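You operate a simulated robot arm through the tools that you are given. There is no shell and no other tool.

You run a simulated two-armed robot. Do the job below in one go: nothing can be reset, and whatever is moved stays where it is left.

Task
Pour about 40 ml from the green-handled jug into the blue cup.
Fine: the cups are in the bench drawer; stand yours on the bench before the brown basin, shut the drawer, put the jug back. Set down upright: green-handled jug.

The check looks at the end state, three seconds after you hand in, the way a careful person would. Anything else that was tipped, shoved, dropped, spilled or broken makes it a failure.

Robot
Two 7-joint arms with three-finger grippers on one trunk that stands fixed in place. Base frame: the origin is at the foot of the trunk, x ahead of it, y to its left, z up. Lengths are in m, angles in degrees, forces in N, time in s.
The left shoulder is at [0.086, 0.126, 1.11], the right one opposite. With the tool pointing down near the work surface each hand reaches from about 0.36 to 0.84 m from the base axis, measured 20 degrees to its own side. Payload 2.94 kg a hand.
The TCP of each hand is the grasp point between the finger pads, 0.03 m short of the fingertips. In the tool frame z runs along the fingers and y along their closing line. The gripper opens to 0.128 m; its body begins 0.093 m behind the TCP.
Orientation is that of the tool frame in the base frame, as a unit quaternion [w, x, y, z]. With the fingers straight down and closing along the base's y, the tool's x points along the base's -x, its y along +y and its z along -z.

Tools
- The arms move only by the tool servo_tool. It takes "left_series", "right_series" or both (then of equal length, played together; a hand with none holds still); each is a list of rows, each a list of 7 numbers: the turn, a rotation vector about the tool's x, y, z in degrees, then the shift along the tool's x, y, z in m, then the opening, from 0 (shut) to 1 (fully open). In form: [[wx, wy, wz, tx, ty, tz, gripper], ...]. A call has 1 to 20 rows; each row is the pose to reach, as a shift and turn from the pose commanded when the call began, along the tool's axes at that moment. Each row takes 0.2 s and may step no farther than 0.05 m and 8.6 degrees from the row before; otherwise, or with a gripper value out of range, the whole call is refused. Where a pose cannot be reached the arm comes as near as it can. A force on the tool above 40 N (or 10 N above the force at the start of the call, whichever is more), or a blocked arm, ends the call early, and 0.2 s more pass. Each finger travels about 0.0842 m/s and halts on what it meets, pressing with about 37 N; the grip force reading is that of the motor and also rises with nothing between the fingers. The clock runs only during rows and for 0.2 s after the last one: add rows that repeat a pose to give the fingers time. The reply holds the time, the measured pose of the TCP, the force on the tool along the base axes, the opening and the grip force, in the units named above and with some noise, with the torque about the TCP (base axes, N m) and any sound that the robot's microphone picked up.
- Cameras (640 x 400 px; columns grow to the right, rows downward): "scene" is now at [0.2231, 0.0261, 1.263]; the picture's right is [0.21, -0.98, 0.00], its down [-0.68, -0.15, -0.72] and it looks along [0.70, 0.15, -0.70] (base axes); focal length 309 px, centre (320, 200). "left" rides on the left gripper at [0.069, 0.015, -0.12] in its tool frame; the picture's right is [-0.21, 0.98, 0.00], its down [-0.82, -0.18, -0.54] and it looks along [-0.53, -0.12, 0.84] (tool axes); focal length 251 px, centre (320, 200). "right" rides on the right gripper at [0.069, -0.015, -0.12] in its tool frame; the picture's right is [0.21, 0.98, 0.00], its down [-0.82, 0.18, -0.54] and it looks along [-0.53, 0.12, 0.84] (tool axes); focal length 251 px, centre (320, 200). There is no depth. A picture from a camera that has moved, and an enlarged one, comes with that camera's place and axes in the base frame and with its lens. The place of the scene camera against the robot may be out by one fixed shift of up to 0.018 m in any direction.
- capture(camera): a new picture of that camera. It takes no simulated time.
- lift_body(by): moves the trunk up (or, below 0, down) by that many m; the arms and the scene camera ride with it, the base frame stays. It gives what a move gives, with no picture.
- head_to(pan, tilt): turns the head with the scene camera to pan (to the left, within 80 degrees either way) and tilt (down, from -29 to 69), counted from straight ahead of the robot (the tilt from the chest, where the trunk bows). It gives what a move gives.
- enlarge(camera, box): a new picture of the part [left, top, right, bottom] of that camera's present view, enlarged. It takes no simulated time.
- sign_off(): hands the job in; it is judged then, once.

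Nothing tells you positions but the pictures and the camera data. Unless the task says otherwise, let go and move clear before handing in.

The tools are called by a JSON object that holds its "op" and its "data". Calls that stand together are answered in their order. servo_tool: Moves the arms, as the interface text tells. Its arguments: {"type":"object","properties":{"left_series":{"type":"array","items":{"type":"array","items":{"type":"number"}}},"right_series":{"type":"array","items":{"type":"array","items":{"type":"number"}}}},"required":[]} The other tools are called the same way: lift_body (by) moves the trunk up or down; head_to (pan, tilt) turns the head that bears the scene camera; capture (camera) takes a picture; enlarge (camera, box) takes an enlarged picture of a part of a camera's view; sign_off () hands the job in.

At the start:

```text
time_s: 0.0
left_tool_pos: [0.4812, 0.3749, 1.0207]
left_orientation: [0.0, 0.0, 1.0, -0.001]
left_force: [0.0, -0.1, -0.2]
left_wrist_torque: [0.0, 0.0, -0.01]
left_width: 0.1279
left_gripper_force: 0.1
right_tool_pos: [0.6073, -0.0811, 1.0105]
right_orientation: [0.0, 0.001, 1.0, 0.0]
right_force: [0.4, 0.1, -0.5]
right_wrist_torque: [0.01, 0.0, -0.02]
right_width: 0.128
right_gripper_force: 0.1
trunk travel left (down, up): [-0.325, 0.222]
head pan, tilt (commanded): [12.2, 44.3]
```

scene: 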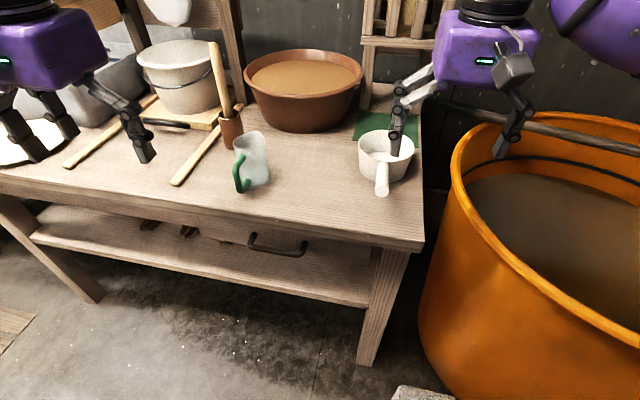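
right: 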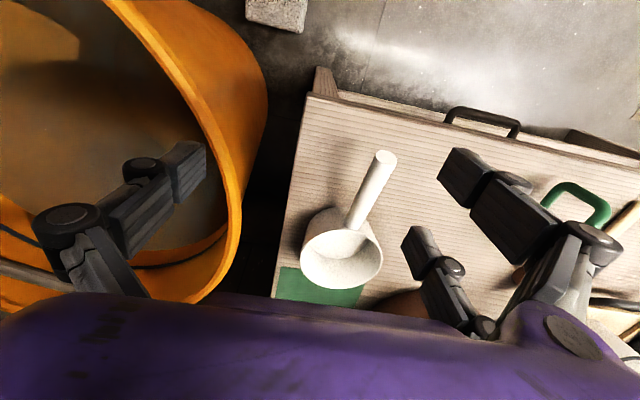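
left: 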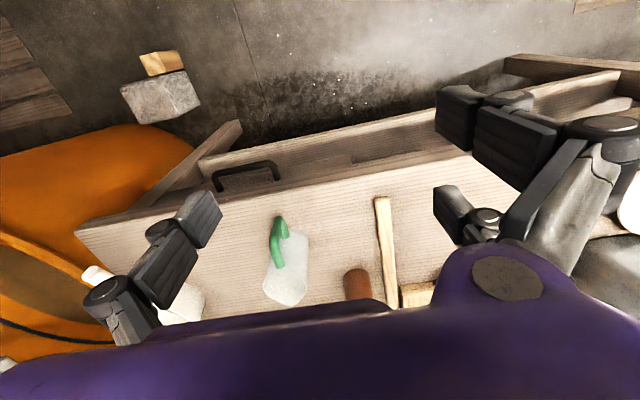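

I see a bench with a green-handled jug near its middle, a white scoop on the right, a brown basin behind, and a drawer with a dark handle under the bench front. I'll look closer before moving anything.

{"op": "enlarge", "data": {"camera": "scene", "box": [160, 100, 440, 275]}}

{"op": "enlarge", "data": {"camera": "left", "box": [70, 100, 430, 325]}}

{"op": "enlarge", "data": {"camera": "scene", "box": [0, 100, 280, 275]}}

```text
2.29 times, centred on (300, 188) of scene
camera zoom: at [0.2231, 0.0261, 1.263], right [0.21, -0.98, 0.0], down [-0.68, -0.15, -0.72], along [0.7, 0.15, -0.7], focal length 706 px, centre (366, 229)
```

zoom: 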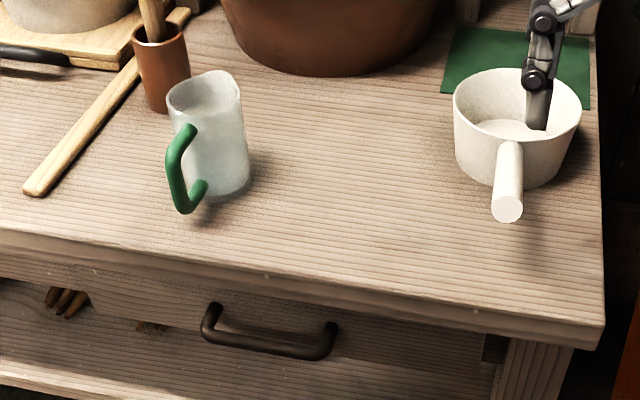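

```text
1.78 times, centred on (250, 212) of left
camera zoom: at [0.413, 0.3894, 1.144], right [0.21, 0.98, 0.0], down [0.82, -0.18, 0.54], along [0.53, -0.12, -0.84], focal length 447 px, centre (444, 178)
```

zoom: 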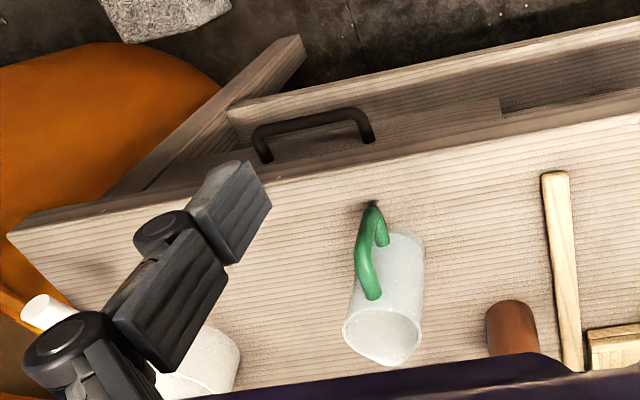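

```text
2.29 times, centred on (140, 188) of scene
camera zoom: at [0.2231, 0.0261, 1.263], right [0.21, -0.98, 0.0], down [-0.68, -0.15, -0.72], along [0.7, 0.15, -0.7], focal length 706 px, centre (731, 229)
```

zoom: 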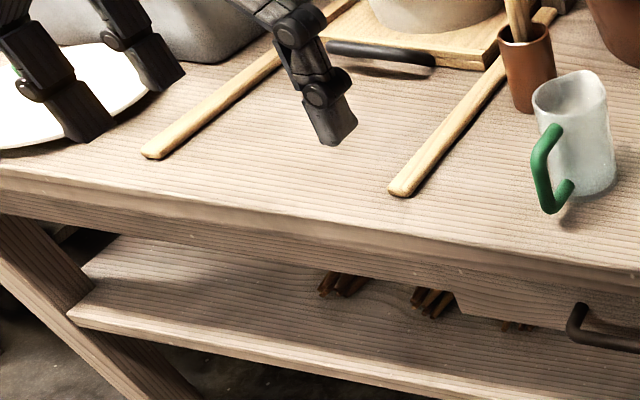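

The drawer handle appears to be a bar running along y near (0.59, 0.20, 0.70), and the jug stands near (0.71, 0.28) on a bench top about 0.81 high. I'll zoom in on the handle and jug, and turn the head for a view of the drawer.

{"op": "enlarge", "data": {"camera": "left", "box": [190, 140, 310, 215]}}

{"op": "enlarge", "data": {"camera": "right", "box": [420, 80, 580, 180]}}

{"op": "enlarge", "data": {"camera": "scene", "box": [200, 110, 320, 185]}}

{"op": "enlarge", "data": {"camera": "scene", "box": [210, 200, 370, 300]}}

```text
5.33 times, centred on (250, 178) of left
camera zoom: at [0.413, 0.3894, 1.144], right [0.21, 0.98, 0.0], down [0.82, -0.18, 0.54], along [0.53, -0.12, -0.84], focal length 1341 px, centre (693, 320)
```

zoom: 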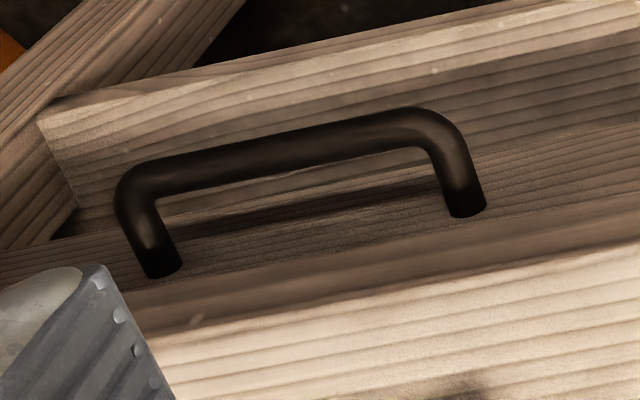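

```text
4.00 times, centred on (500, 130) of right
camera zoom: at [0.5387, -0.0949, 1.1305], right [-0.21, 0.98, 0.0], down [0.82, 0.18, 0.54], along [0.53, 0.12, -0.84], focal length 1006 px, centre (-400, 480)
```

zoom: 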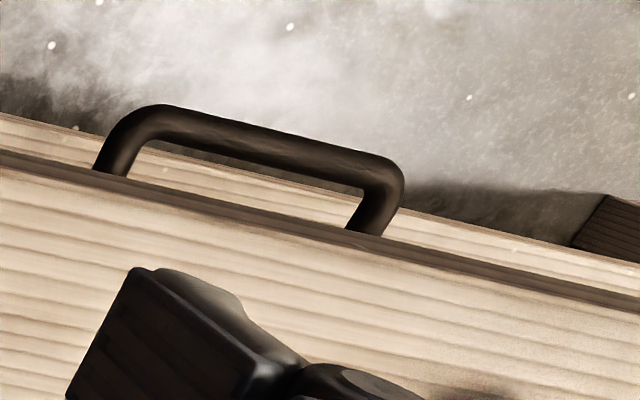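

```text
5.33 times, centred on (260, 148) of scene
camera zoom: at [0.2231, 0.0261, 1.263], right [0.21, -0.98, 0.0], down [-0.68, -0.15, -0.72], along [0.7, 0.15, -0.7], focal length 1646 px, centre (640, 480)
```

zoom: 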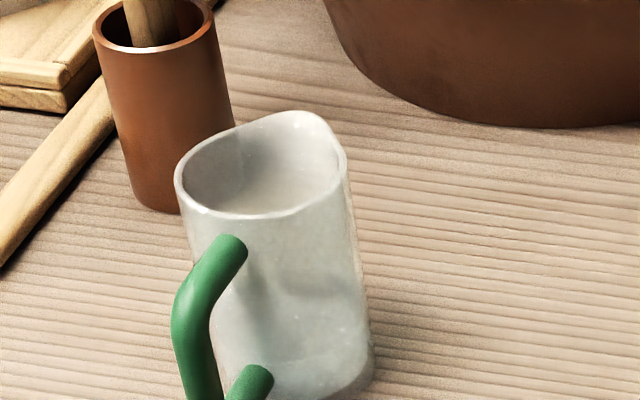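

```text
4.00 times, centred on (290, 250) of scene
camera zoom: at [0.2231, 0.0261, 1.263], right [0.21, -0.98, 0.0], down [-0.68, -0.15, -0.72], along [0.7, 0.15, -0.7], focal length 1235 px, centre (440, 0)
```

zoom: 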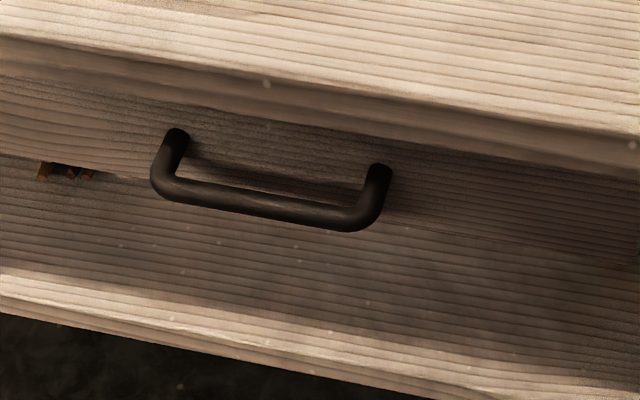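

The drawer bar stands about 0.037 m off its front and the bench top overhangs it, so I'll come at it from the front, with the fingers tilted and closing across the bar. I start by rolling the left hand 90° where it is, well above the bench.

{"op": "servo_tool", "data": {"left_series": [[0, 0, 8.2, 0, 0, 0, 0.9], [0, 0, 16.4, 0, 0, 0, 0.8], [0, 0, 24.6, 0, 0, 0, 0.7], [0, 0, 32.8, 0, 0, 0, 0.6], [0, 0, 41, 0, 0, 0, 0.5], [0, 0, 49.2, 0, 0, 0, 0.5], [0, 0, 57.4, 0, 0, 0, 0.5], [0, 0, 65.6, 0, 0, 0, 0.5], [0, 0, 73.8, 0, 0, 0, 0.5], [0, 0, 82, 0, 0, 0, 0.5], [0, 0, 90, 0, 0, 0, 0.5]]}}

{"op": "capture", "data": {"camera": "left"}}

{"op": "capture", "data": {"camera": "scene"}}

```text
time_s: 2.4
left_tool_pos: [0.4831, 0.3766, 1.022]
left_orientation: [-0.001, 0.708, 0.706, 0.0]
left_force: [0.5, 0.1, -0.8]
left_wrist_torque: [0.0, 0.0, -0.01]
left_width: 0.064
left_gripper_force: 0.1
right_tool_pos: [0.6069, -0.08, 1.0113]
right_orientation: [0.0, 0.001, 1.0, 0.0]
right_force: [0.1, 0.8, -1.0]
right_wrist_torque: [0.01, 0.03, -0.02]
right_width: 0.1281
right_gripper_force: 0.0
trunk travel left (down, up): [-0.325, 0.222]
head pan, tilt (commanded): [12.2, 44.3]
```

```text
taken
camera left: at [0.4984, 0.4434, 1.1441], right [0.98, -0.22, 0.0], down [-0.18, -0.82, 0.54], along [-0.12, -0.53, -0.84], focal length 251 px, centre (320, 200)
```

left: 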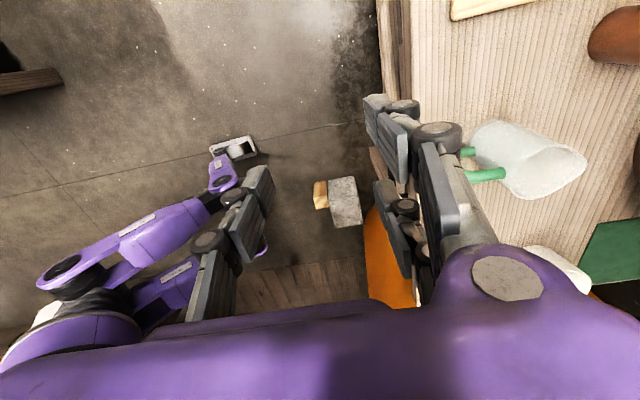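

```text
taken
camera scene: at [0.2232, 0.0262, 1.2629], right [0.21, -0.98, 0.0], down [-0.68, -0.15, -0.72], along [0.7, 0.15, -0.7], focal length 309 px, centre (320, 200)
```

scene: 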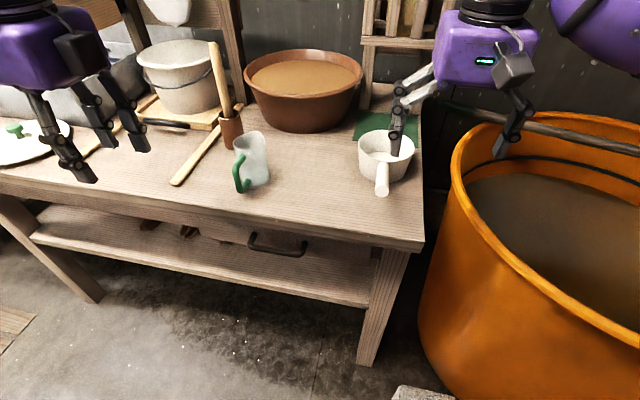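

The left hand is rolled and its fingers now close along x. Next I pitch it to about 30° below horizontal while bringing it in front of the drawer handle, at a safe height and clear of the bench edge.

{"op": "servo_tool", "data": {"left_series": [[-7.5, 0, 0, -0.02, -0.008, 0.0, 0.5], [-15, 0, 0, -0.045, -0.015, 0.015, 0.5], [-22.5, 0, 0, -0.07, -0.025, 0.03, 0.5], [-30, 0, 0, -0.095, -0.033, 0.045, 0.5], [-37.5, 0, 0, -0.12, -0.04, 0.06, 0.5], [-45, 0, 0, -0.14, -0.05, 0.08, 0.5], [-52.5, 0, 0, -0.16, -0.055, 0.1, 0.5], [-60, 0, 0, -0.178, -0.06, 0.122, 0.5]]}}

{"op": "capture", "data": {"camera": "left"}}

{"op": "capture", "data": {"camera": "scene"}}

```text
time_s: 4.2
left_tool_pos: [0.5337, 0.2188, 0.899]
left_orientation: [0.349, 0.62, 0.616, 0.338]
left_force: [-5.3, 3.3, -12.1]
left_wrist_torque: [-0.2, -1.17, -0.2]
left_width: 0.0639
left_gripper_force: 0.1
left hand out of reach, approached as far as the arm can: row 4, 5, 6, 7, 8
right_tool_pos: [0.607, -0.0802, 1.0105]
right_orientation: [-0.001, 0.001, 1.0, 0.0]
right_force: [-0.4, -0.3, 0.2]
right_wrist_torque: [0.05, -0.03, 0.01]
right_width: 0.1276
right_gripper_force: 0.1
trunk travel left (down, up): [-0.325, 0.222]
head pan, tilt (commanded): [12.2, 44.3]
```

```text
taken
camera left: at [0.4404, 0.289, 0.9763], right [0.51, -0.21, 0.83], down [-0.57, -0.81, 0.14], along [0.65, -0.54, -0.54], focal length 251 px, centre (320, 200)
```

left: 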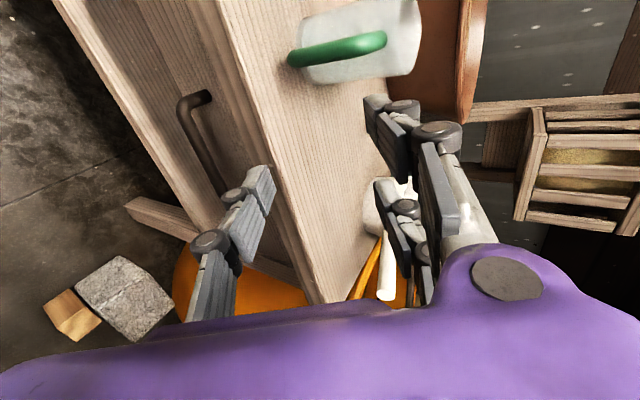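

```text
taken
camera scene: at [0.2232, 0.0257, 1.2628], right [0.21, -0.98, 0.0], down [-0.68, -0.15, -0.72], along [0.7, 0.15, -0.7], focal length 309 px, centre (320, 200)
```

scene: 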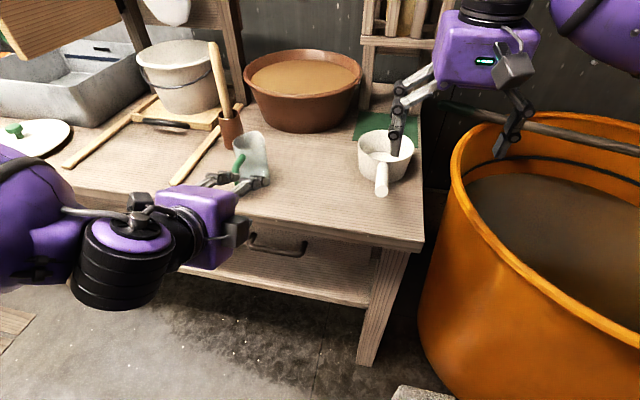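

The horizontal pointing pose can't be reached that close to the trunk at this height, so the hand stopped at x≈0.53. I'll hold still and re-read the force before choosing the next move.

{"op": "servo_tool", "data": {"left_series": [[0, 0, 0, 0, 0, 0, 0.5], [0, 0, 0, 0, 0, 0, 0.5]]}}

{"op": "enlarge", "data": {"camera": "scene", "box": [140, 120, 320, 232]}}

```text
time_s: 4.8
left_tool_pos: [0.5236, 0.2264, 0.8798]
left_orientation: [0.331, 0.625, 0.625, 0.331]
left_force: [0.1, 0.2, -0.6]
left_wrist_torque: [0.0, 0.02, 0.03]
left_width: 0.064
left_gripper_force: 0.0
right_tool_pos: [0.6076, -0.0796, 1.0108]
right_orientation: [0.0, 0.0, 1.0, 0.0]
right_force: [-0.1, 0.6, -0.1]
right_wrist_torque: [0.0, 0.02, -0.01]
right_width: 0.1278
right_gripper_force: 0.0
trunk travel left (down, up): [-0.325, 0.222]
head pan, tilt (commanded): [12.2, 44.3]
```

```text
3.56 times, centred on (230, 176) of scene
camera zoom: at [0.2227, 0.0263, 1.2631], right [0.21, -0.98, 0.0], down [-0.68, -0.15, -0.72], along [0.7, 0.15, -0.7], focal length 1098 px, centre (640, 285)
```

zoom: 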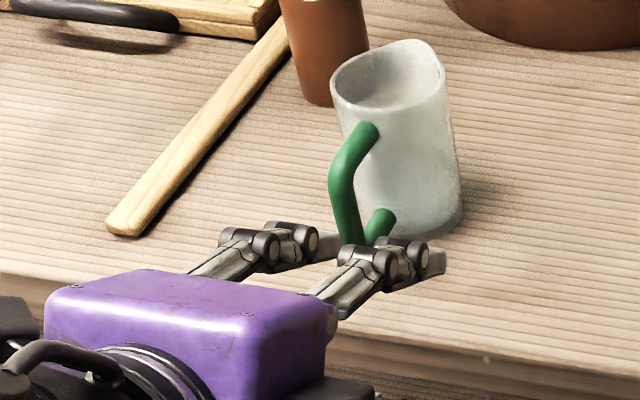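

The hand is free, with no contact, at (0.524, 0.226, 0.880), pointing about 34° below horizontal. I'll raise the trunk so the arm has more room between shoulder and handle.

{"op": "lift_body", "data": {"by": 0.15}}

{"op": "capture", "data": {"camera": "scene"}}

{"op": "capture", "data": {"camera": "left"}}

```text
time_s: 6.5
left_tool_pos: [0.5253, 0.2232, 1.0296]
left_orientation: [0.331, 0.625, 0.625, 0.331]
left_force: [0.3, 0.3, -0.4]
left_wrist_torque: [0.0, -0.02, -0.02]
left_width: 0.0638
left_gripper_force: 0.0
right_tool_pos: [0.607, -0.08, 1.1598]
right_orientation: [-0.001, 0.001, 1.0, 0.0]
right_force: [0.2, 0.6, 0.4]
right_wrist_torque: [0.04, 0.03, 0.02]
right_width: 0.128
right_gripper_force: 0.1
trunk travel left (down, up): [-0.475, 0.072]
head pan, tilt (commanded): [12.2, 44.3]
```

```text
taken
camera scene: at [0.1702, 0.0276, 1.4248], right [0.23, -0.97, 0.0], down [-0.67, -0.16, -0.73], along [0.71, 0.16, -0.69], focal length 309 px, centre (320, 200)
```

scene: 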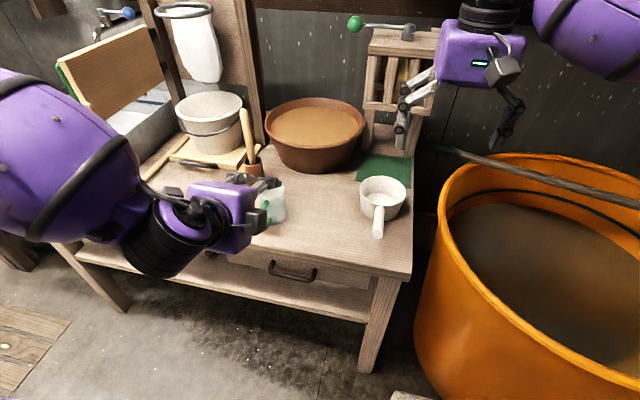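

```text
taken
camera left: at [0.4348, 0.2924, 1.1126], right [0.55, -0.21, 0.81], down [-0.55, -0.82, 0.15], along [0.63, -0.53, -0.57], focal length 251 px, centre (320, 200)
```

left: 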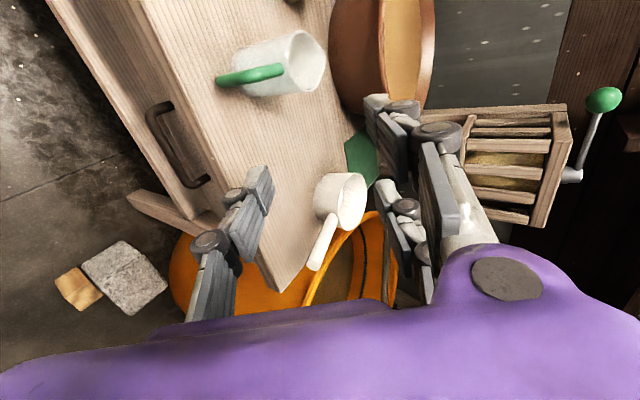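

The handle bar fits at x≈0.593, y 0.142–0.256, z≈0.70 from two left-camera views. I'll lower the hand partway in front of the bench edge first and check that it follows.

{"op": "servo_tool", "data": {"left_series": [[0, 0, 0, -0.006, -0.03, 0.017, 0.5], [0, 0, 0, -0.012, -0.06, 0.034, 0.5], [0, 0, 0, -0.018, -0.09, 0.051, 0.5], [0, 0, 0, -0.024, -0.122, 0.068, 0.5]]}}

{"op": "capture", "data": {"camera": "left"}}

```text
time_s: 7.5
left_tool_pos: [0.5126, 0.2269, 0.9353]
left_orientation: [0.332, 0.625, 0.624, 0.33]
left_force: [-0.4, -0.2, -0.1]
left_wrist_torque: [0.0, -0.01, 0.02]
left_width: 0.0639
left_gripper_force: 0.0
left hand out of reach, approached as far as the arm can: row 3, 4
right_tool_pos: [0.608, -0.0803, 1.161]
right_orientation: [0.0, 0.0, 1.0, 0.001]
right_force: [0.3, 0.9, 0.8]
right_wrist_torque: [-0.01, 0.02, -0.01]
right_width: 0.1281
right_gripper_force: 0.0
trunk travel left (down, up): [-0.475, 0.072]
head pan, tilt (commanded): [12.2, 44.3]
```

```text
taken
camera left: at [0.4219, 0.2943, 1.0168], right [0.55, -0.21, 0.81], down [-0.55, -0.82, 0.16], along [0.63, -0.53, -0.57], focal length 251 px, centre (320, 200)
```

left: 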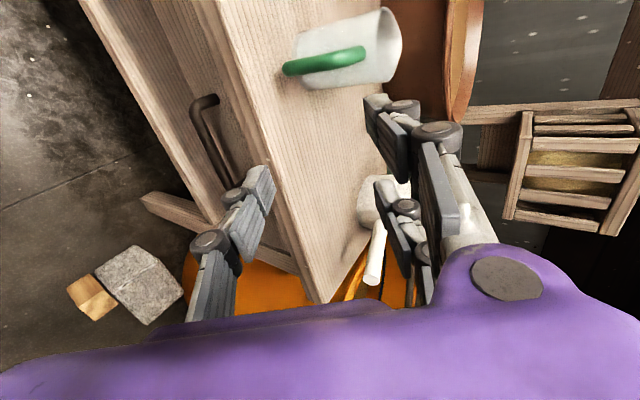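

The arm hit a joint limit in this pose at (0.513, 0.227, 0.935). I'll try a steeper finger angle, about 50° below horizontal, while going lower, and watch how well it follows.

{"op": "servo_tool", "data": {"left_series": [[8, 0, 0, 0, 0, 0, 0.5], [16, 0, 0, 0, 0, 0, 0.5], [16, 0, 0, -0.009, -0.025, 0.013, 0.5], [16, 0, 0, -0.018, -0.05, 0.026, 0.5], [16, 0, 0, -0.027, -0.076, 0.0395, 0.5]]}}

{"op": "capture", "data": {"camera": "scene"}}

```text
time_s: 8.8
left_tool_pos: [0.4991, 0.2243, 0.8899]
left_orientation: [0.241, 0.666, 0.663, 0.241]
left_force: [0.4, 0.2, -0.2]
left_wrist_torque: [0.02, 0.0, -0.03]
left_width: 0.0638
left_gripper_force: 0.0
left hand out of reach, approached as far as the arm can: row 4, 5
right_tool_pos: [0.6064, -0.0807, 1.1602]
right_orientation: [0.0, 0.001, 1.0, 0.001]
right_force: [-1.0, -0.1, 0.3]
right_wrist_torque: [0.02, 0.02, 0.04]
right_width: 0.1281
right_gripper_force: 0.1
trunk travel left (down, up): [-0.475, 0.072]
head pan, tilt (commanded): [12.2, 44.3]
```

```text
taken
camera scene: at [0.1691, 0.0262, 1.4237], right [0.21, -0.98, 0.0], down [-0.68, -0.15, -0.72], along [0.7, 0.15, -0.7], focal length 309 px, centre (320, 200)
```

scene: 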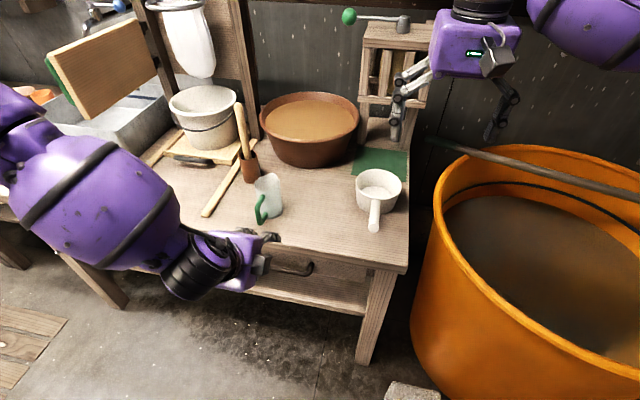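

The forearm comes in from the far left and y won't go below about 0.224 with this roll. I'll turn the hand the other way about its own axis, back through zero to the opposite roll, to free the wrist joint.

{"op": "servo_tool", "data": {"left_series": [[0, 0, -8.5, 0, 0, 0, 0.5], [0, 0, -17, 0, 0, 0, 0.5], [0, 0, -25.5, 0, 0, 0, 0.5], [0, 0, -34, 0, 0, 0, 0.5], [0, 0, -42.5, 0, 0, 0, 0.5], [0, 0, -51, 0, 0, 0, 0.5], [0, 0, -59.5, 0, 0, 0, 0.5], [0, 0, -68, 0, 0, 0, 0.5], [0, 0, -76.5, 0, 0, 0, 0.5], [0, 0, -85, 0, 0, 0, 0.5], [0, 0, -93.5, 0, 0, 0, 0.5], [0, 0, -102, 0, 0, 0, 0.5], [0, 0, -110.5, 0, 0, 0, 0.5], [0, 0, -119, 0, 0, 0, 0.5], [0, 0, -127.5, 0, 0, 0, 0.5], [0, 0, -136, 0, 0, 0, 0.5], [0, 0, -144.5, 0, 0, 0, 0.5], [0, 0, -153, 0, 0, 0, 0.5], [0, 0, -161.5, 0, 0, 0, 0.5], [0, 0, -170, 0, 0, 0, 0.5]]}}

{"op": "capture", "data": {"camera": "scene"}}

{"op": "capture", "data": {"camera": "left"}}

```text
time_s: 12.9
left_tool_pos: [0.5374, 0.2717, 0.977]
left_orientation: [0.247, -0.601, 0.731, -0.209]
left_force: [-0.1, -0.1, 0.7]
left_wrist_torque: [0.02, 0.0, 0.02]
left_width: 0.0641
left_gripper_force: 0.0
left hand out of reach, approached as far as the arm can: row 17, 18, 19, 20
right_tool_pos: [0.6064, -0.0799, 1.1608]
right_orientation: [0.001, 0.001, 1.0, 0.0]
right_force: [0.3, -0.9, 0.6]
right_wrist_torque: [0.03, -0.02, 0.01]
right_width: 0.128
right_gripper_force: 0.2
trunk travel left (down, up): [-0.475, 0.072]
head pan, tilt (commanded): [12.2, 44.3]
```

```text
taken
camera scene: at [0.169, 0.0264, 1.4236], right [0.21, -0.98, 0.0], down [-0.68, -0.15, -0.72], along [0.7, 0.15, -0.7], focal length 309 px, centre (320, 200)
```

scene: 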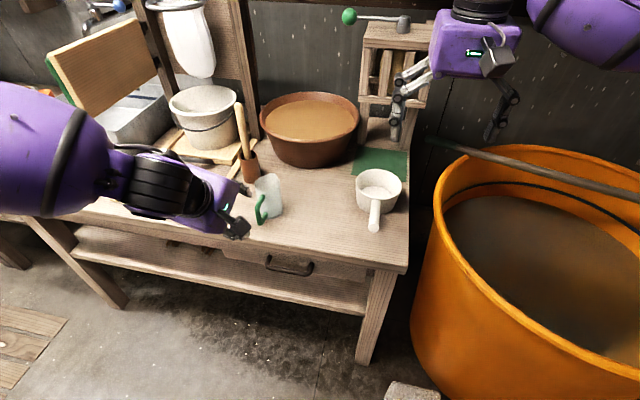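

```text
taken
camera left: at [0.441, 0.2059, 1.0567], right [-0.72, 0.4, -0.57], down [-0.06, 0.78, 0.63], along [0.69, 0.49, -0.54], focal length 251 px, centre (320, 200)
```

left: 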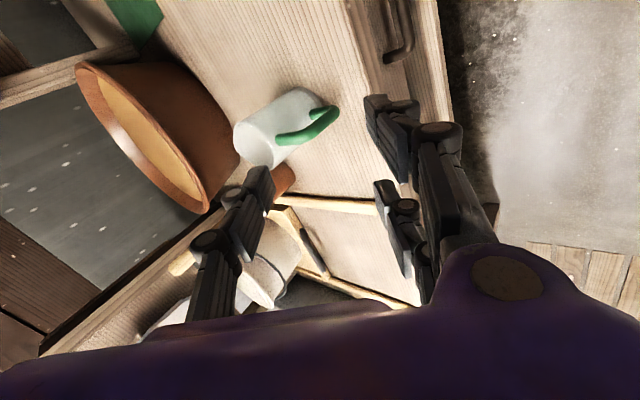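

The opposite roll jams the left wrist even sooner, so the right arm, reaching across, should suit the drawer pull better. I'll send the left hand back up and out to its own side while the right hand rolls by −90° where it is.

{"op": "servo_tool", "data": {"left_series": [[-2.4, 2.83, 6.9, -0.0137, -0.0008, -0.0174, 0.5], [-4.8, 5.66, 13.8, -0.0274, -0.0016, -0.0348, 0.5], [-7.2, 8.5, 20.7, -0.0411, -0.0023, -0.0522, 0.5], [-9.6, 11.3, 27.6, -0.0548, -0.0031, -0.0696, 0.5], [-12, 14.1, 34.4, -0.0685, -0.0039, -0.087, 0.5], [-14.4, 17, 41.3, -0.0822, -0.0047, -0.1043, 0.5], [-16.8, 19.8, 48.2, -0.0959, -0.0055, -0.1217, 0.5], [-19.2, 22.6, 55.1, -0.1096, -0.0063, -0.1391, 0.5], [-21.6, 25.5, 62, -0.1233, -0.007, -0.1565, 0.5], [-24, 28.3, 68.9, -0.137, -0.0078, -0.1739, 0.5], [-26.4, 31.1, 75.8, -0.1507, -0.0086, -0.1913, 0.5]], "right_series": [[0, 0, -8.2, 0, 0, 0, 0.9], [0, 0, -16.4, 0, 0, 0, 0.8], [0, 0, -24.6, 0, 0, 0, 0.7], [0, 0, -32.8, 0, 0, 0, 0.6], [0, 0, -41, 0, 0, 0, 0.5], [0, 0, -49.2, 0, 0, 0, 0.5], [0, 0, -57.4, 0, 0, 0, 0.5], [0, 0, -65.6, 0, 0, 0, 0.5], [0, 0, -73.8, 0, 0, 0, 0.5], [0, 0, -82, 0, 0, 0, 0.5], [0, 0, -90, 0, 0, 0, 0.5]]}}

{"op": "capture", "data": {"camera": "scene"}}

{"op": "capture", "data": {"camera": "right"}}

{"op": "capture", "data": {"camera": "left"}}

```text
time_s: 15.3
left_tool_pos: [0.4413, 0.4178, 1.1471]
left_orientation: [0.016, -0.007, 1.0, -0.001]
left_force: [0.8, 0.1, 0.2]
left_wrist_torque: [0.02, 0.05, -0.01]
left_width: 0.0642
left_gripper_force: 0.0
right_tool_pos: [0.4776, -0.0515, 1.1903]
right_orientation: [0.006, -0.618, 0.787, -0.005]
right_force: [0.2, -0.9, -0.1]
right_wrist_torque: [0.04, 0.06, 0.01]
right_width: 0.064
right_gripper_force: 0.3
right hand out of reach, approached as far as the arm can: row 7, 8, 9, 10, 11
trunk travel left (down, up): [-0.475, 0.072]
head pan, tilt (commanded): [12.2, 44.3]
```

```text
taken
camera scene: at [0.1715, 0.0258, 1.4233], right [0.21, -0.98, 0.0], down [-0.68, -0.15, -0.71], along [0.7, 0.15, -0.7], focal length 309 px, centre (320, 200)
```

scene: 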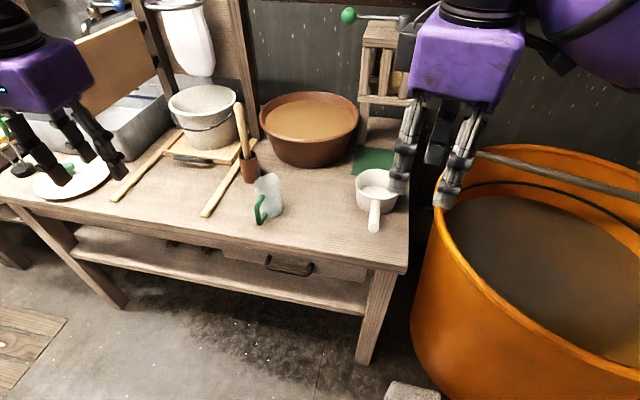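

```text
taken
camera right: at [0.4753, -0.1213, 1.3102], right [-1.0, 0.02, -0.01], down [0.01, 0.84, 0.54], along [0.03, 0.54, -0.84], focal length 251 px, centre (320, 200)
```

right: 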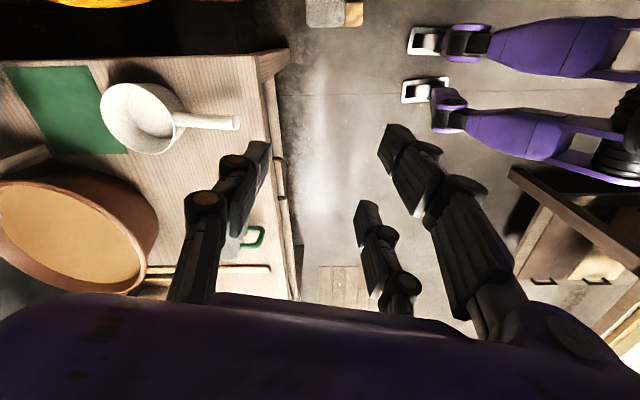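

```text
taken
camera left: at [0.3682, 0.4325, 1.2672], right [0.2, 0.98, 0.0], down [0.81, -0.17, 0.57], along [0.56, -0.11, -0.82], focal length 251 px, centre (320, 200)
```

left: 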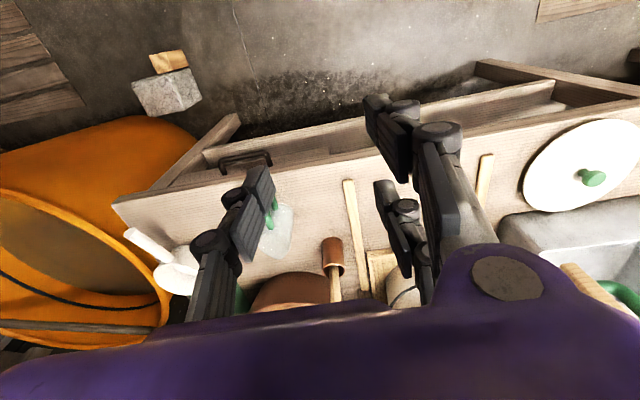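

The left hand is back at its own side; the right arm also hits its roll limit. A yawed left-hand pose, fingers forward and inward and closing across the bar, should be kinder to the wrist. I'll swing to it well above the bench while the right hand clears off to its own side.

{"op": "servo_tool", "data": {"left_series": [[-1.69, -4.62, 6.31, -0.004, -0.01, 0.013, 0.5], [-3.39, -9.24, 12.61, -0.008, -0.02, 0.026, 0.5], [-5.08, -13.86, 18.92, -0.012, -0.03, 0.039, 0.5], [-6.77, -18.48, 25.23, -0.016, -0.04, 0.052, 0.5], [-8.47, -23.1, 31.53, -0.02, -0.05, 0.066, 0.5], [-10.16, -27.72, 37.84, -0.024, -0.06, 0.079, 0.5], [-11.85, -32.34, 44.15, -0.028, -0.07, 0.092, 0.5], [-13.55, -36.96, 50.45, -0.032, -0.08, 0.105, 0.5], [-15.24, -41.58, 56.76, -0.036, -0.09, 0.118, 0.5], [-16.93, -46.2, 63.07, -0.04, -0.1, 0.131, 0.5], [-18.63, -50.82, 69.37, -0.044, -0.11, 0.144, 0.5], [-20.32, -55.44, 75.68, -0.048, -0.12, 0.157, 0.5], [-22.01, -60.06, 81.99, -0.051, -0.13, 0.17, 0.5], [-23.71, -64.68, 88.29, -0.055, -0.14, 0.183, 0.5], [-25.4, -69.3, 94.6, -0.059, -0.148, 0.197, 0.5]], "right_series": [[0, 0, 5.07, 0.0167, -0.0075, 0, 0.5], [0, 0, 10.1, 0.0334, -0.015, 0, 0.5], [0, 0, 15.2, 0.05, -0.0225, 0, 0.5], [0, 0, 20.3, 0.0668, -0.03, 0, 0.5], [0, 0, 25.3, 0.0835, -0.0375, 0, 0.5], [0, 0, 30.4, 0.1, -0.045, 0, 0.5], [0, 0, 35.5, 0.117, -0.0525, 0, 0.5], [0, 0, 40.5, 0.134, -0.06, 0, 0.5], [0, 0, 45.6, 0.15, -0.0675, 0, 0.5], [0, 0, 50.7, 0.167, -0.075, 0, 0.5], [0, 0, 55.7, 0.184, -0.0825, 0, 0.5], [0, 0, 60.8, 0.2, -0.09, 0, 0.5], [0, 0, 65.9, 0.217, -0.0975, 0, 0.5], [0, 0, 71, 0.234, -0.105, 0, 0.5], [0, 0, 76, 0.25, -0.1124, 0, 0.5]]}}

{"op": "capture", "data": {"camera": "scene"}}

{"op": "capture", "data": {"camera": "left"}}

```text
time_s: 18.6
left_tool_pos: [0.5099, 0.2686, 0.9517]
left_orientation: [0.509, 0.674, 0.496, 0.201]
left_force: [0.3, -0.8, 0.7]
left_wrist_torque: [0.0, -0.05, -0.02]
left_width: 0.0639
left_gripper_force: 0.0
right_tool_pos: [0.5266, -0.3188, 1.1929]
right_orientation: [0.009, -0.001, 1.0, 0.0]
right_force: [0.7, -1.3, 0.0]
right_wrist_torque: [0.01, -0.01, 0.0]
right_width: 0.0641
right_gripper_force: 0.0
trunk travel left (down, up): [-0.475, 0.072]
head pan, tilt (commanded): [12.2, 44.3]
```

```text
taken
camera scene: at [0.1695, 0.0259, 1.4236], right [0.21, -0.98, 0.0], down [-0.68, -0.15, -0.72], along [0.7, 0.15, -0.7], focal length 309 px, centre (320, 200)
```

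scene: 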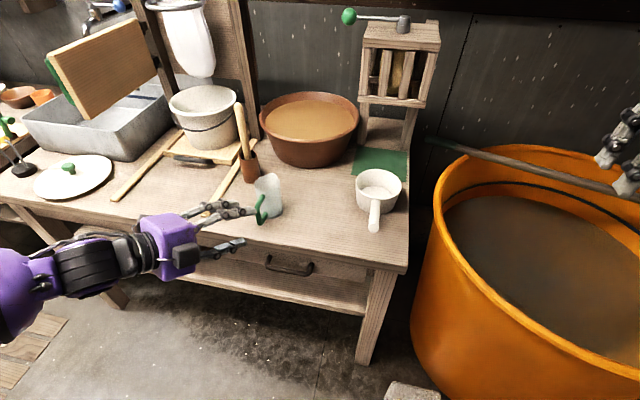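

```text
taken
camera left: at [0.4539, 0.3878, 1.0003], right [0.36, -0.18, 0.91], down [-0.85, -0.45, 0.25], along [0.37, -0.87, -0.32], focal length 251 px, centre (320, 200)
```

left: 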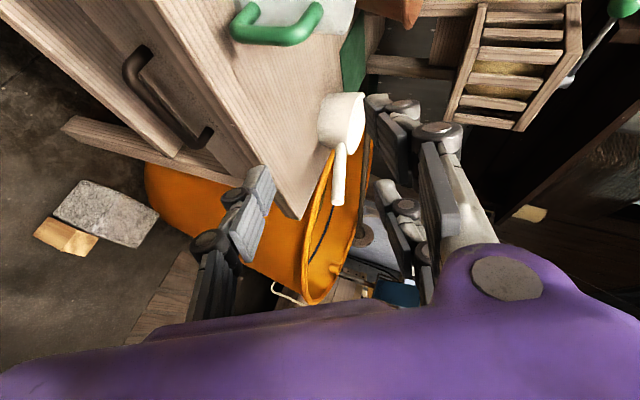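

The yawed pose works: the hand is at (0.510, 0.269, 0.952) with no reach warning. I'll lower it in front of the bench edge to just short of the handle and look again.

{"op": "servo_tool", "data": {"left_series": [[0, 0, 0, 0.005, -0.038, 0.0144, 0.4], [0, 0, 0, 0.011, -0.075, 0.029, 0.4], [0, 0, 0, 0.016, -0.113, 0.043, 0.4], [0, 0, 0, 0.021, -0.15, 0.058, 0.4], [0, 0, 0, 0.0268, -0.188, 0.072, 0.4]]}}

{"op": "capture", "data": {"camera": "scene"}}

{"op": "capture", "data": {"camera": "left"}}

```text
time_s: 19.8
left_tool_pos: [0.4912, 0.2537, 0.7485]
left_orientation: [0.509, 0.674, 0.497, 0.199]
left_force: [0.0, 0.4, 0.2]
left_wrist_torque: [0.03, 0.05, -0.06]
left_width: 0.0513
left_gripper_force: 0.0
right_tool_pos: [0.5262, -0.3165, 1.1931]
right_orientation: [0.008, -0.001, 1.0, -0.001]
right_force: [-0.1, -0.3, 0.4]
right_wrist_torque: [0.01, -0.04, 0.02]
right_width: 0.0641
right_gripper_force: 0.1
trunk travel left (down, up): [-0.475, 0.072]
head pan, tilt (commanded): [12.2, 44.3]
```

```text
taken
camera scene: at [0.1694, 0.0261, 1.4236], right [0.21, -0.98, 0.0], down [-0.68, -0.15, -0.72], along [0.7, 0.15, -0.7], focal length 309 px, centre (320, 200)
```

scene: 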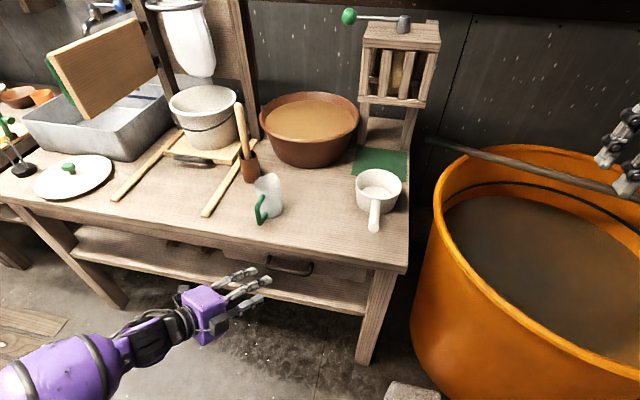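

```text
taken
camera left: at [0.4341, 0.3723, 0.7967], right [0.37, -0.18, 0.91], down [-0.85, -0.46, 0.25], along [0.37, -0.87, -0.32], focal length 251 px, centre (320, 200)
```

left: 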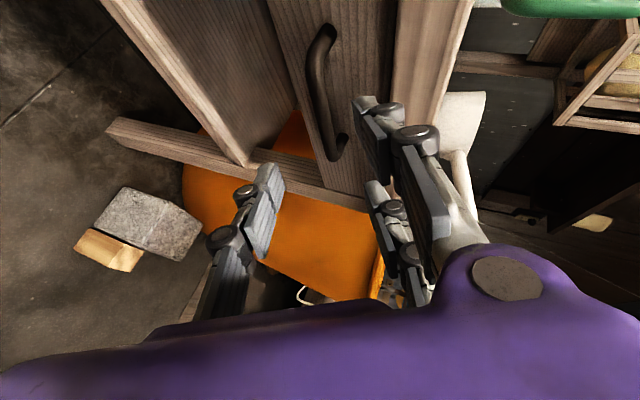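

The hand is level with the handle at (0.491, 0.254, 0.749), with the bar straight ahead between the fingers. I'll zoom in to refine the bar's position before closing in.

{"op": "enlarge", "data": {"camera": "left", "box": [220, 0, 460, 150]}}

{"op": "enlarge", "data": {"camera": "scene", "box": [160, 225, 352, 345]}}

```text
2.67 times, centred on (340, 75) of left
camera zoom: at [0.4341, 0.3723, 0.7967], right [0.37, -0.18, 0.91], down [-0.85, -0.46, 0.25], along [0.37, -0.87, -0.32], focal length 670 px, centre (267, 533)
```

zoom: 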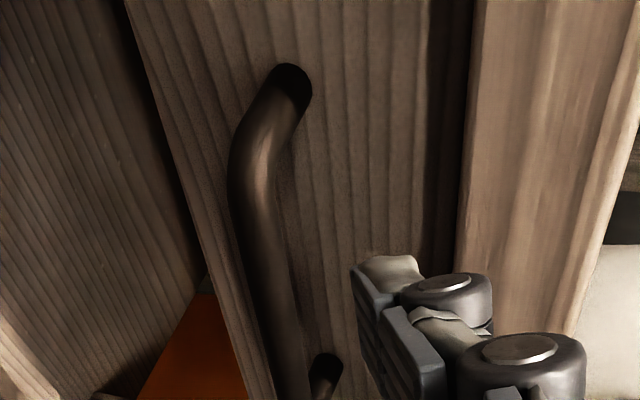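

```text
3.33 times, centred on (256, 285) of scene
camera zoom: at [0.1694, 0.0261, 1.4236], right [0.21, -0.98, 0.0], down [-0.68, -0.15, -0.72], along [0.7, 0.15, -0.7], focal length 1029 px, centre (533, -83)
```

zoom: 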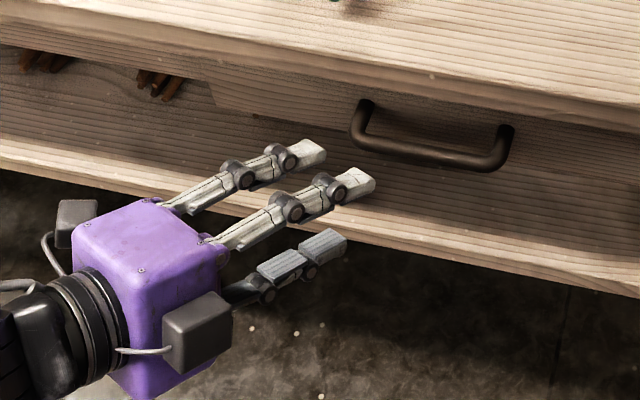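

The bar resolves to about (0.593, 0.15–0.25, 0.702), with the drawer front at x≈0.628. The yaw would put the far fingertip into the drawer front, so I'll lessen the yaw and pitch a little here in free space and check that the arm can hold it.

{"op": "servo_tool", "data": {"left_series": [[-2.7, 5, 0, 0, 0, 0, 0.35], [-5.3, 10, 0, 0, 0, 0, 0.3], [-8, 15, 0, 0, 0, 0, 0.26], [-8, 15, 0, 0, 0, 0, 0.26]]}}

{"op": "capture", "data": {"camera": "left"}}

```text
time_s: 20.8
left_tool_pos: [0.4919, 0.257, 0.7494]
left_orientation: [0.484, 0.605, 0.546, 0.32]
left_force: [0.8, -0.8, -0.4]
left_wrist_torque: [-0.01, -0.01, 0.02]
left_width: 0.0333
left_gripper_force: 0.1
right_tool_pos: [0.5265, -0.3154, 1.1937]
right_orientation: [0.01, -0.002, 1.0, 0.0]
right_force: [0.9, 1.0, -0.5]
right_wrist_torque: [0.0, 0.0, 0.0]
right_width: 0.064
right_gripper_force: 0.1
trunk travel left (down, up): [-0.475, 0.072]
head pan, tilt (commanded): [12.2, 44.3]
```

```text
taken
camera left: at [0.3996, 0.3516, 0.7958], right [0.3, -0.15, 0.94], down [-0.72, -0.68, 0.12], along [0.62, -0.72, -0.31], focal length 251 px, centre (320, 200)
```

left: 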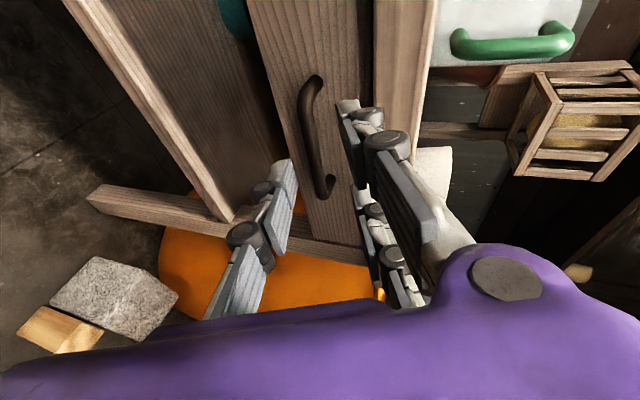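

The hand holds this flatter pose at (0.492, 0.257, 0.749) with the opening at 33 mm. I'll slide sideways to line up with the bar's middle, advance most of the way and check.

{"op": "servo_tool", "data": {"left_series": [[0, 0, 0, -0.014, -0.006, 0.01, 0.26], [0, 0, 0, -0.028, -0.0123, 0.025, 0.26], [0, 0, 0, -0.028, -0.0123, 0.045, 0.26], [0, 0, 0, -0.028, -0.0123, 0.062, 0.26]]}}

{"op": "capture", "data": {"camera": "left"}}

{"op": "enlarge", "data": {"camera": "scene", "box": [180, 220, 340, 320]}}

```text
time_s: 21.8
left_tool_pos: [0.5389, 0.2161, 0.7213]
left_orientation: [0.485, 0.605, 0.544, 0.32]
left_force: [-0.1, -0.7, -0.5]
left_wrist_torque: [0.01, 0.0, 0.01]
left_width: 0.0333
left_gripper_force: 0.0
right_tool_pos: [0.5251, -0.317, 1.1924]
right_orientation: [0.009, -0.003, 1.0, 0.0]
right_force: [-0.1, -1.4, -0.9]
right_wrist_torque: [0.03, -0.02, 0.01]
right_width: 0.064
right_gripper_force: 0.1
trunk travel left (down, up): [-0.475, 0.072]
head pan, tilt (commanded): [12.2, 44.3]
```

```text
taken
camera left: at [0.4474, 0.31, 0.7678], right [0.3, -0.15, 0.94], down [-0.72, -0.68, 0.12], along [0.62, -0.72, -0.31], focal length 251 px, centre (320, 200)
```

left: 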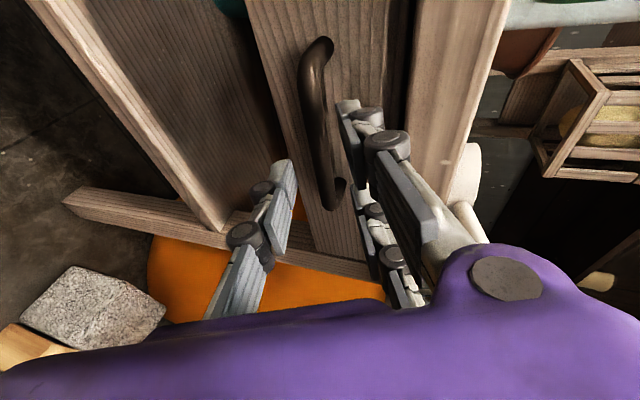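

```text
4.00 times, centred on (260, 270) of scene
camera zoom: at [0.1696, 0.026, 1.4236], right [0.21, -0.98, 0.0], down [-0.68, -0.15, -0.72], along [0.7, 0.15, -0.7], focal length 1235 px, centre (560, -80)
```

zoom: 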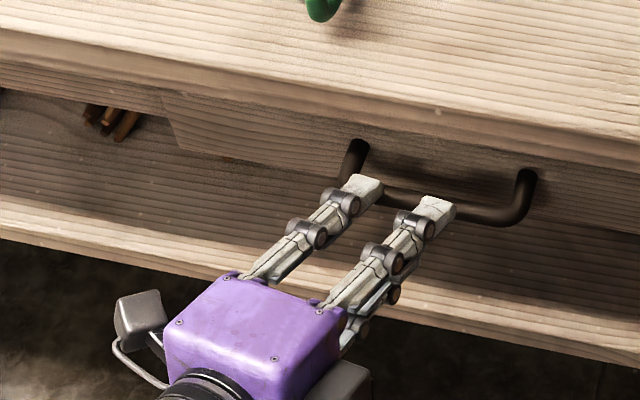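

The hand axis meets the bar at its centre (projected within 2 px). I'll advance the last 4 cm and close on the bar.

{"op": "servo_tool", "data": {"left_series": [[0, 0, 0, 0, 0, 0.014, 0.26], [0, 0, 0, 0, 0, 0.028, 0.26], [0, 0, 0, 0, 0, 0.04, 0.26], [0, 0, 0, 0, 0, 0.04, 0.26]]}}

{"op": "capture", "data": {"camera": "left"}}

{"op": "enlarge", "data": {"camera": "scene", "box": [180, 220, 340, 320]}}

```text
time_s: 22.8
left_tool_pos: [0.5751, 0.2028, 0.7085]
left_orientation: [0.485, 0.605, 0.545, 0.32]
left_force: [-0.1, 0.2, 0.9]
left_wrist_torque: [0.02, -0.05, -0.02]
left_width: 0.0334
left_gripper_force: 0.1
right_tool_pos: [0.5255, -0.3168, 1.1927]
right_orientation: [0.008, -0.002, 1.0, 0.0]
right_force: [0.6, 0.0, -0.2]
right_wrist_torque: [0.04, -0.02, 0.01]
right_width: 0.064
right_gripper_force: 0.1
trunk travel left (down, up): [-0.475, 0.072]
head pan, tilt (commanded): [12.2, 44.3]
```

```text
taken
camera left: at [0.483, 0.2985, 0.7549], right [0.3, -0.15, 0.94], down [-0.72, -0.68, 0.12], along [0.62, -0.72, -0.31], focal length 251 px, centre (320, 200)
```

left: 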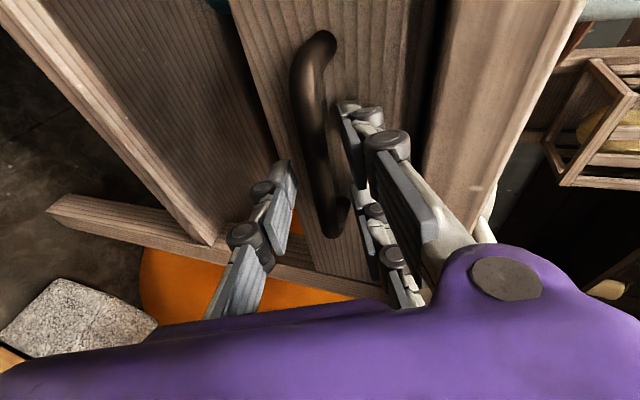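

```text
4.00 times, centred on (260, 270) of scene
camera zoom: at [0.169, 0.0261, 1.4237], right [0.21, -0.98, 0.0], down [-0.68, -0.15, -0.72], along [0.7, 0.15, -0.7], focal length 1235 px, centre (560, -80)
```

zoom: 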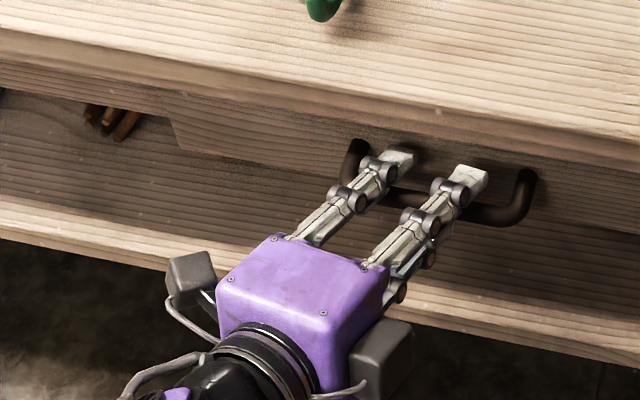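

The bar now lies between the finger pads with no contact yet. Closing the gripper on it.

{"op": "servo_tool", "data": {"left_series": [[0, 0, 0, 0, 0, 0, 0.15], [0, 0, 0, 0, 0, 0, 0.05], [0, 0, 0, 0, 0, 0, 0], [0, 0, 0, 0, 0, 0, 0]]}}

{"op": "enlarge", "data": {"camera": "left", "box": [220, 20, 460, 270]}}

```text
time_s: 23.8
left_tool_pos: [0.5731, 0.2032, 0.7107]
left_orientation: [0.484, 0.606, 0.543, 0.321]
left_force: [0.3, -0.5, 6.0]
left_wrist_torque: [2.13, -0.07, -0.77]
left_width: 0.0149
left_gripper_force: 41.3
right_tool_pos: [0.5251, -0.3176, 1.1928]
right_orientation: [0.009, -0.003, 1.0, 0.0]
right_force: [-0.9, -1.0, 0.5]
right_wrist_torque: [0.01, 0.0, 0.05]
right_width: 0.0642
right_gripper_force: 0.0
trunk travel left (down, up): [-0.475, 0.072]
head pan, tilt (commanded): [12.2, 44.3]
```

```text
1.60 times, centred on (340, 145) of left
camera zoom: at [0.4832, 0.2984, 0.756], right [0.29, -0.15, 0.94], down [-0.73, -0.68, 0.12], along [0.62, -0.72, -0.31], focal length 402 px, centre (288, 288)
```

zoom: 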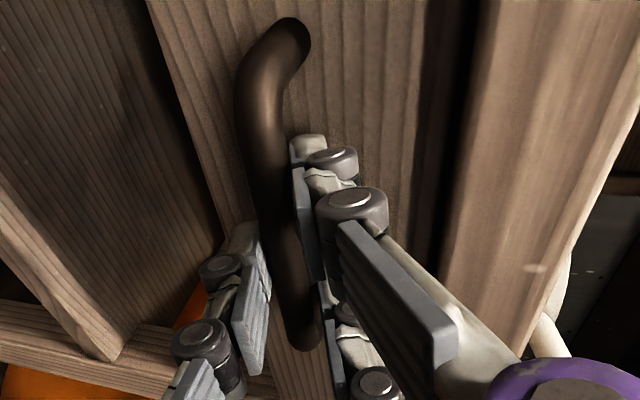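

The grip is on the bar at a 15 mm width and 41 N. Pulling the drawer slowly straight toward the robot.

{"op": "servo_tool", "data": {"left_series": [[0, 0, 0, -0.002, -0.0035, -0.0092, 0], [0, 0, 0, -0.004, -0.007, -0.0183, 0], [0, 0, 0, -0.006, -0.0105, -0.0275, 0], [0, 0, 0, -0.008, -0.014, -0.0366, 0]]}}

{"op": "capture", "data": {"camera": "scene"}}

```text
time_s: 24.8
left_tool_pos: [0.5325, 0.2044, 0.7098]
left_orientation: [0.486, 0.605, 0.543, 0.32]
left_force: [-1.0, -4.6, 9.7]
left_wrist_torque: [1.98, -0.09, -0.7]
left_width: 0.0154
left_gripper_force: 40.9
right_tool_pos: [0.525, -0.3173, 1.1929]
right_orientation: [0.009, -0.002, 1.0, 0.001]
right_force: [0.1, 0.0, 0.1]
right_wrist_torque: [0.01, 0.01, 0.02]
right_width: 0.0642
right_gripper_force: 0.1
trunk travel left (down, up): [-0.475, 0.072]
head pan, tilt (commanded): [12.2, 44.3]
```

```text
taken
camera scene: at [0.1681, 0.0249, 1.4238], right [0.21, -0.98, 0.0], down [-0.68, -0.15, -0.72], along [0.7, 0.15, -0.7], focal length 309 px, centre (320, 200)
```

scene: 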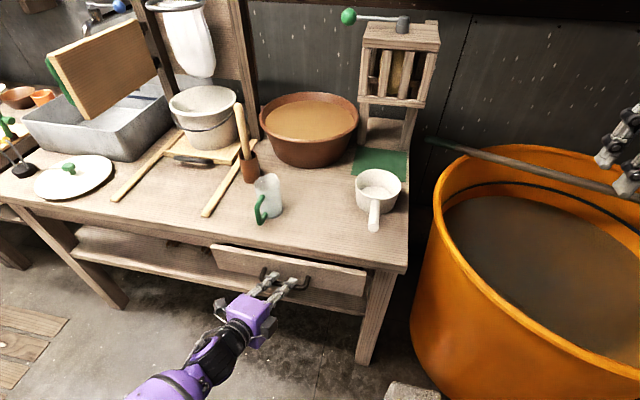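

The drawer slides freely and is open about 4 cm. Continuing the pull.

{"op": "servo_tool", "data": {"left_series": [[0, 0, 0, -0.002, -0.0035, -0.0092, 0], [0, 0, 0, -0.004, -0.007, -0.0183, 0], [0, 0, 0, -0.006, -0.0105, -0.0275, 0], [0, 0, 0, -0.008, -0.014, -0.0366, 0], [0, 0, 0, -0.01, -0.0175, -0.0458, 0], [0, 0, 0, -0.012, -0.021, -0.055, 0]]}}

{"op": "capture", "data": {"camera": "scene"}}

```text
time_s: 26.1
left_tool_pos: [0.4726, 0.2032, 0.7093]
left_orientation: [0.485, 0.605, 0.544, 0.32]
left_force: [-0.3, -8.2, 5.7]
left_wrist_torque: [1.85, -0.04, -1.06]
left_width: 0.0151
left_gripper_force: 42.0
right_tool_pos: [0.525, -0.318, 1.1935]
right_orientation: [0.008, -0.001, 1.0, 0.001]
right_force: [0.1, 0.6, -0.5]
right_wrist_torque: [0.0, -0.01, 0.01]
right_width: 0.064
right_gripper_force: 0.2
trunk travel left (down, up): [-0.475, 0.072]
head pan, tilt (commanded): [12.2, 44.3]
```

```text
taken
camera scene: at [0.1683, 0.0248, 1.4237], right [0.21, -0.98, 0.0], down [-0.68, -0.15, -0.72], along [0.7, 0.15, -0.7], focal length 309 px, centre (320, 200)
```

scene: 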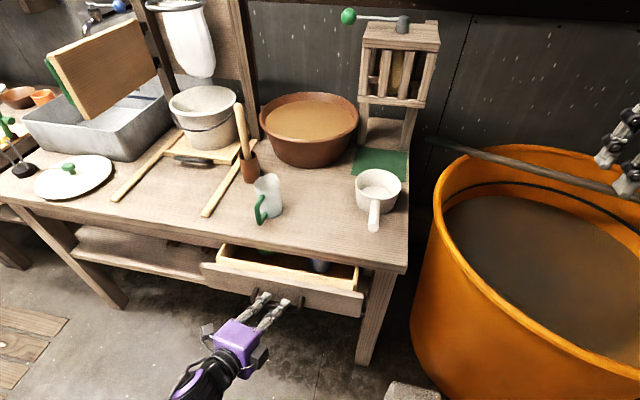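

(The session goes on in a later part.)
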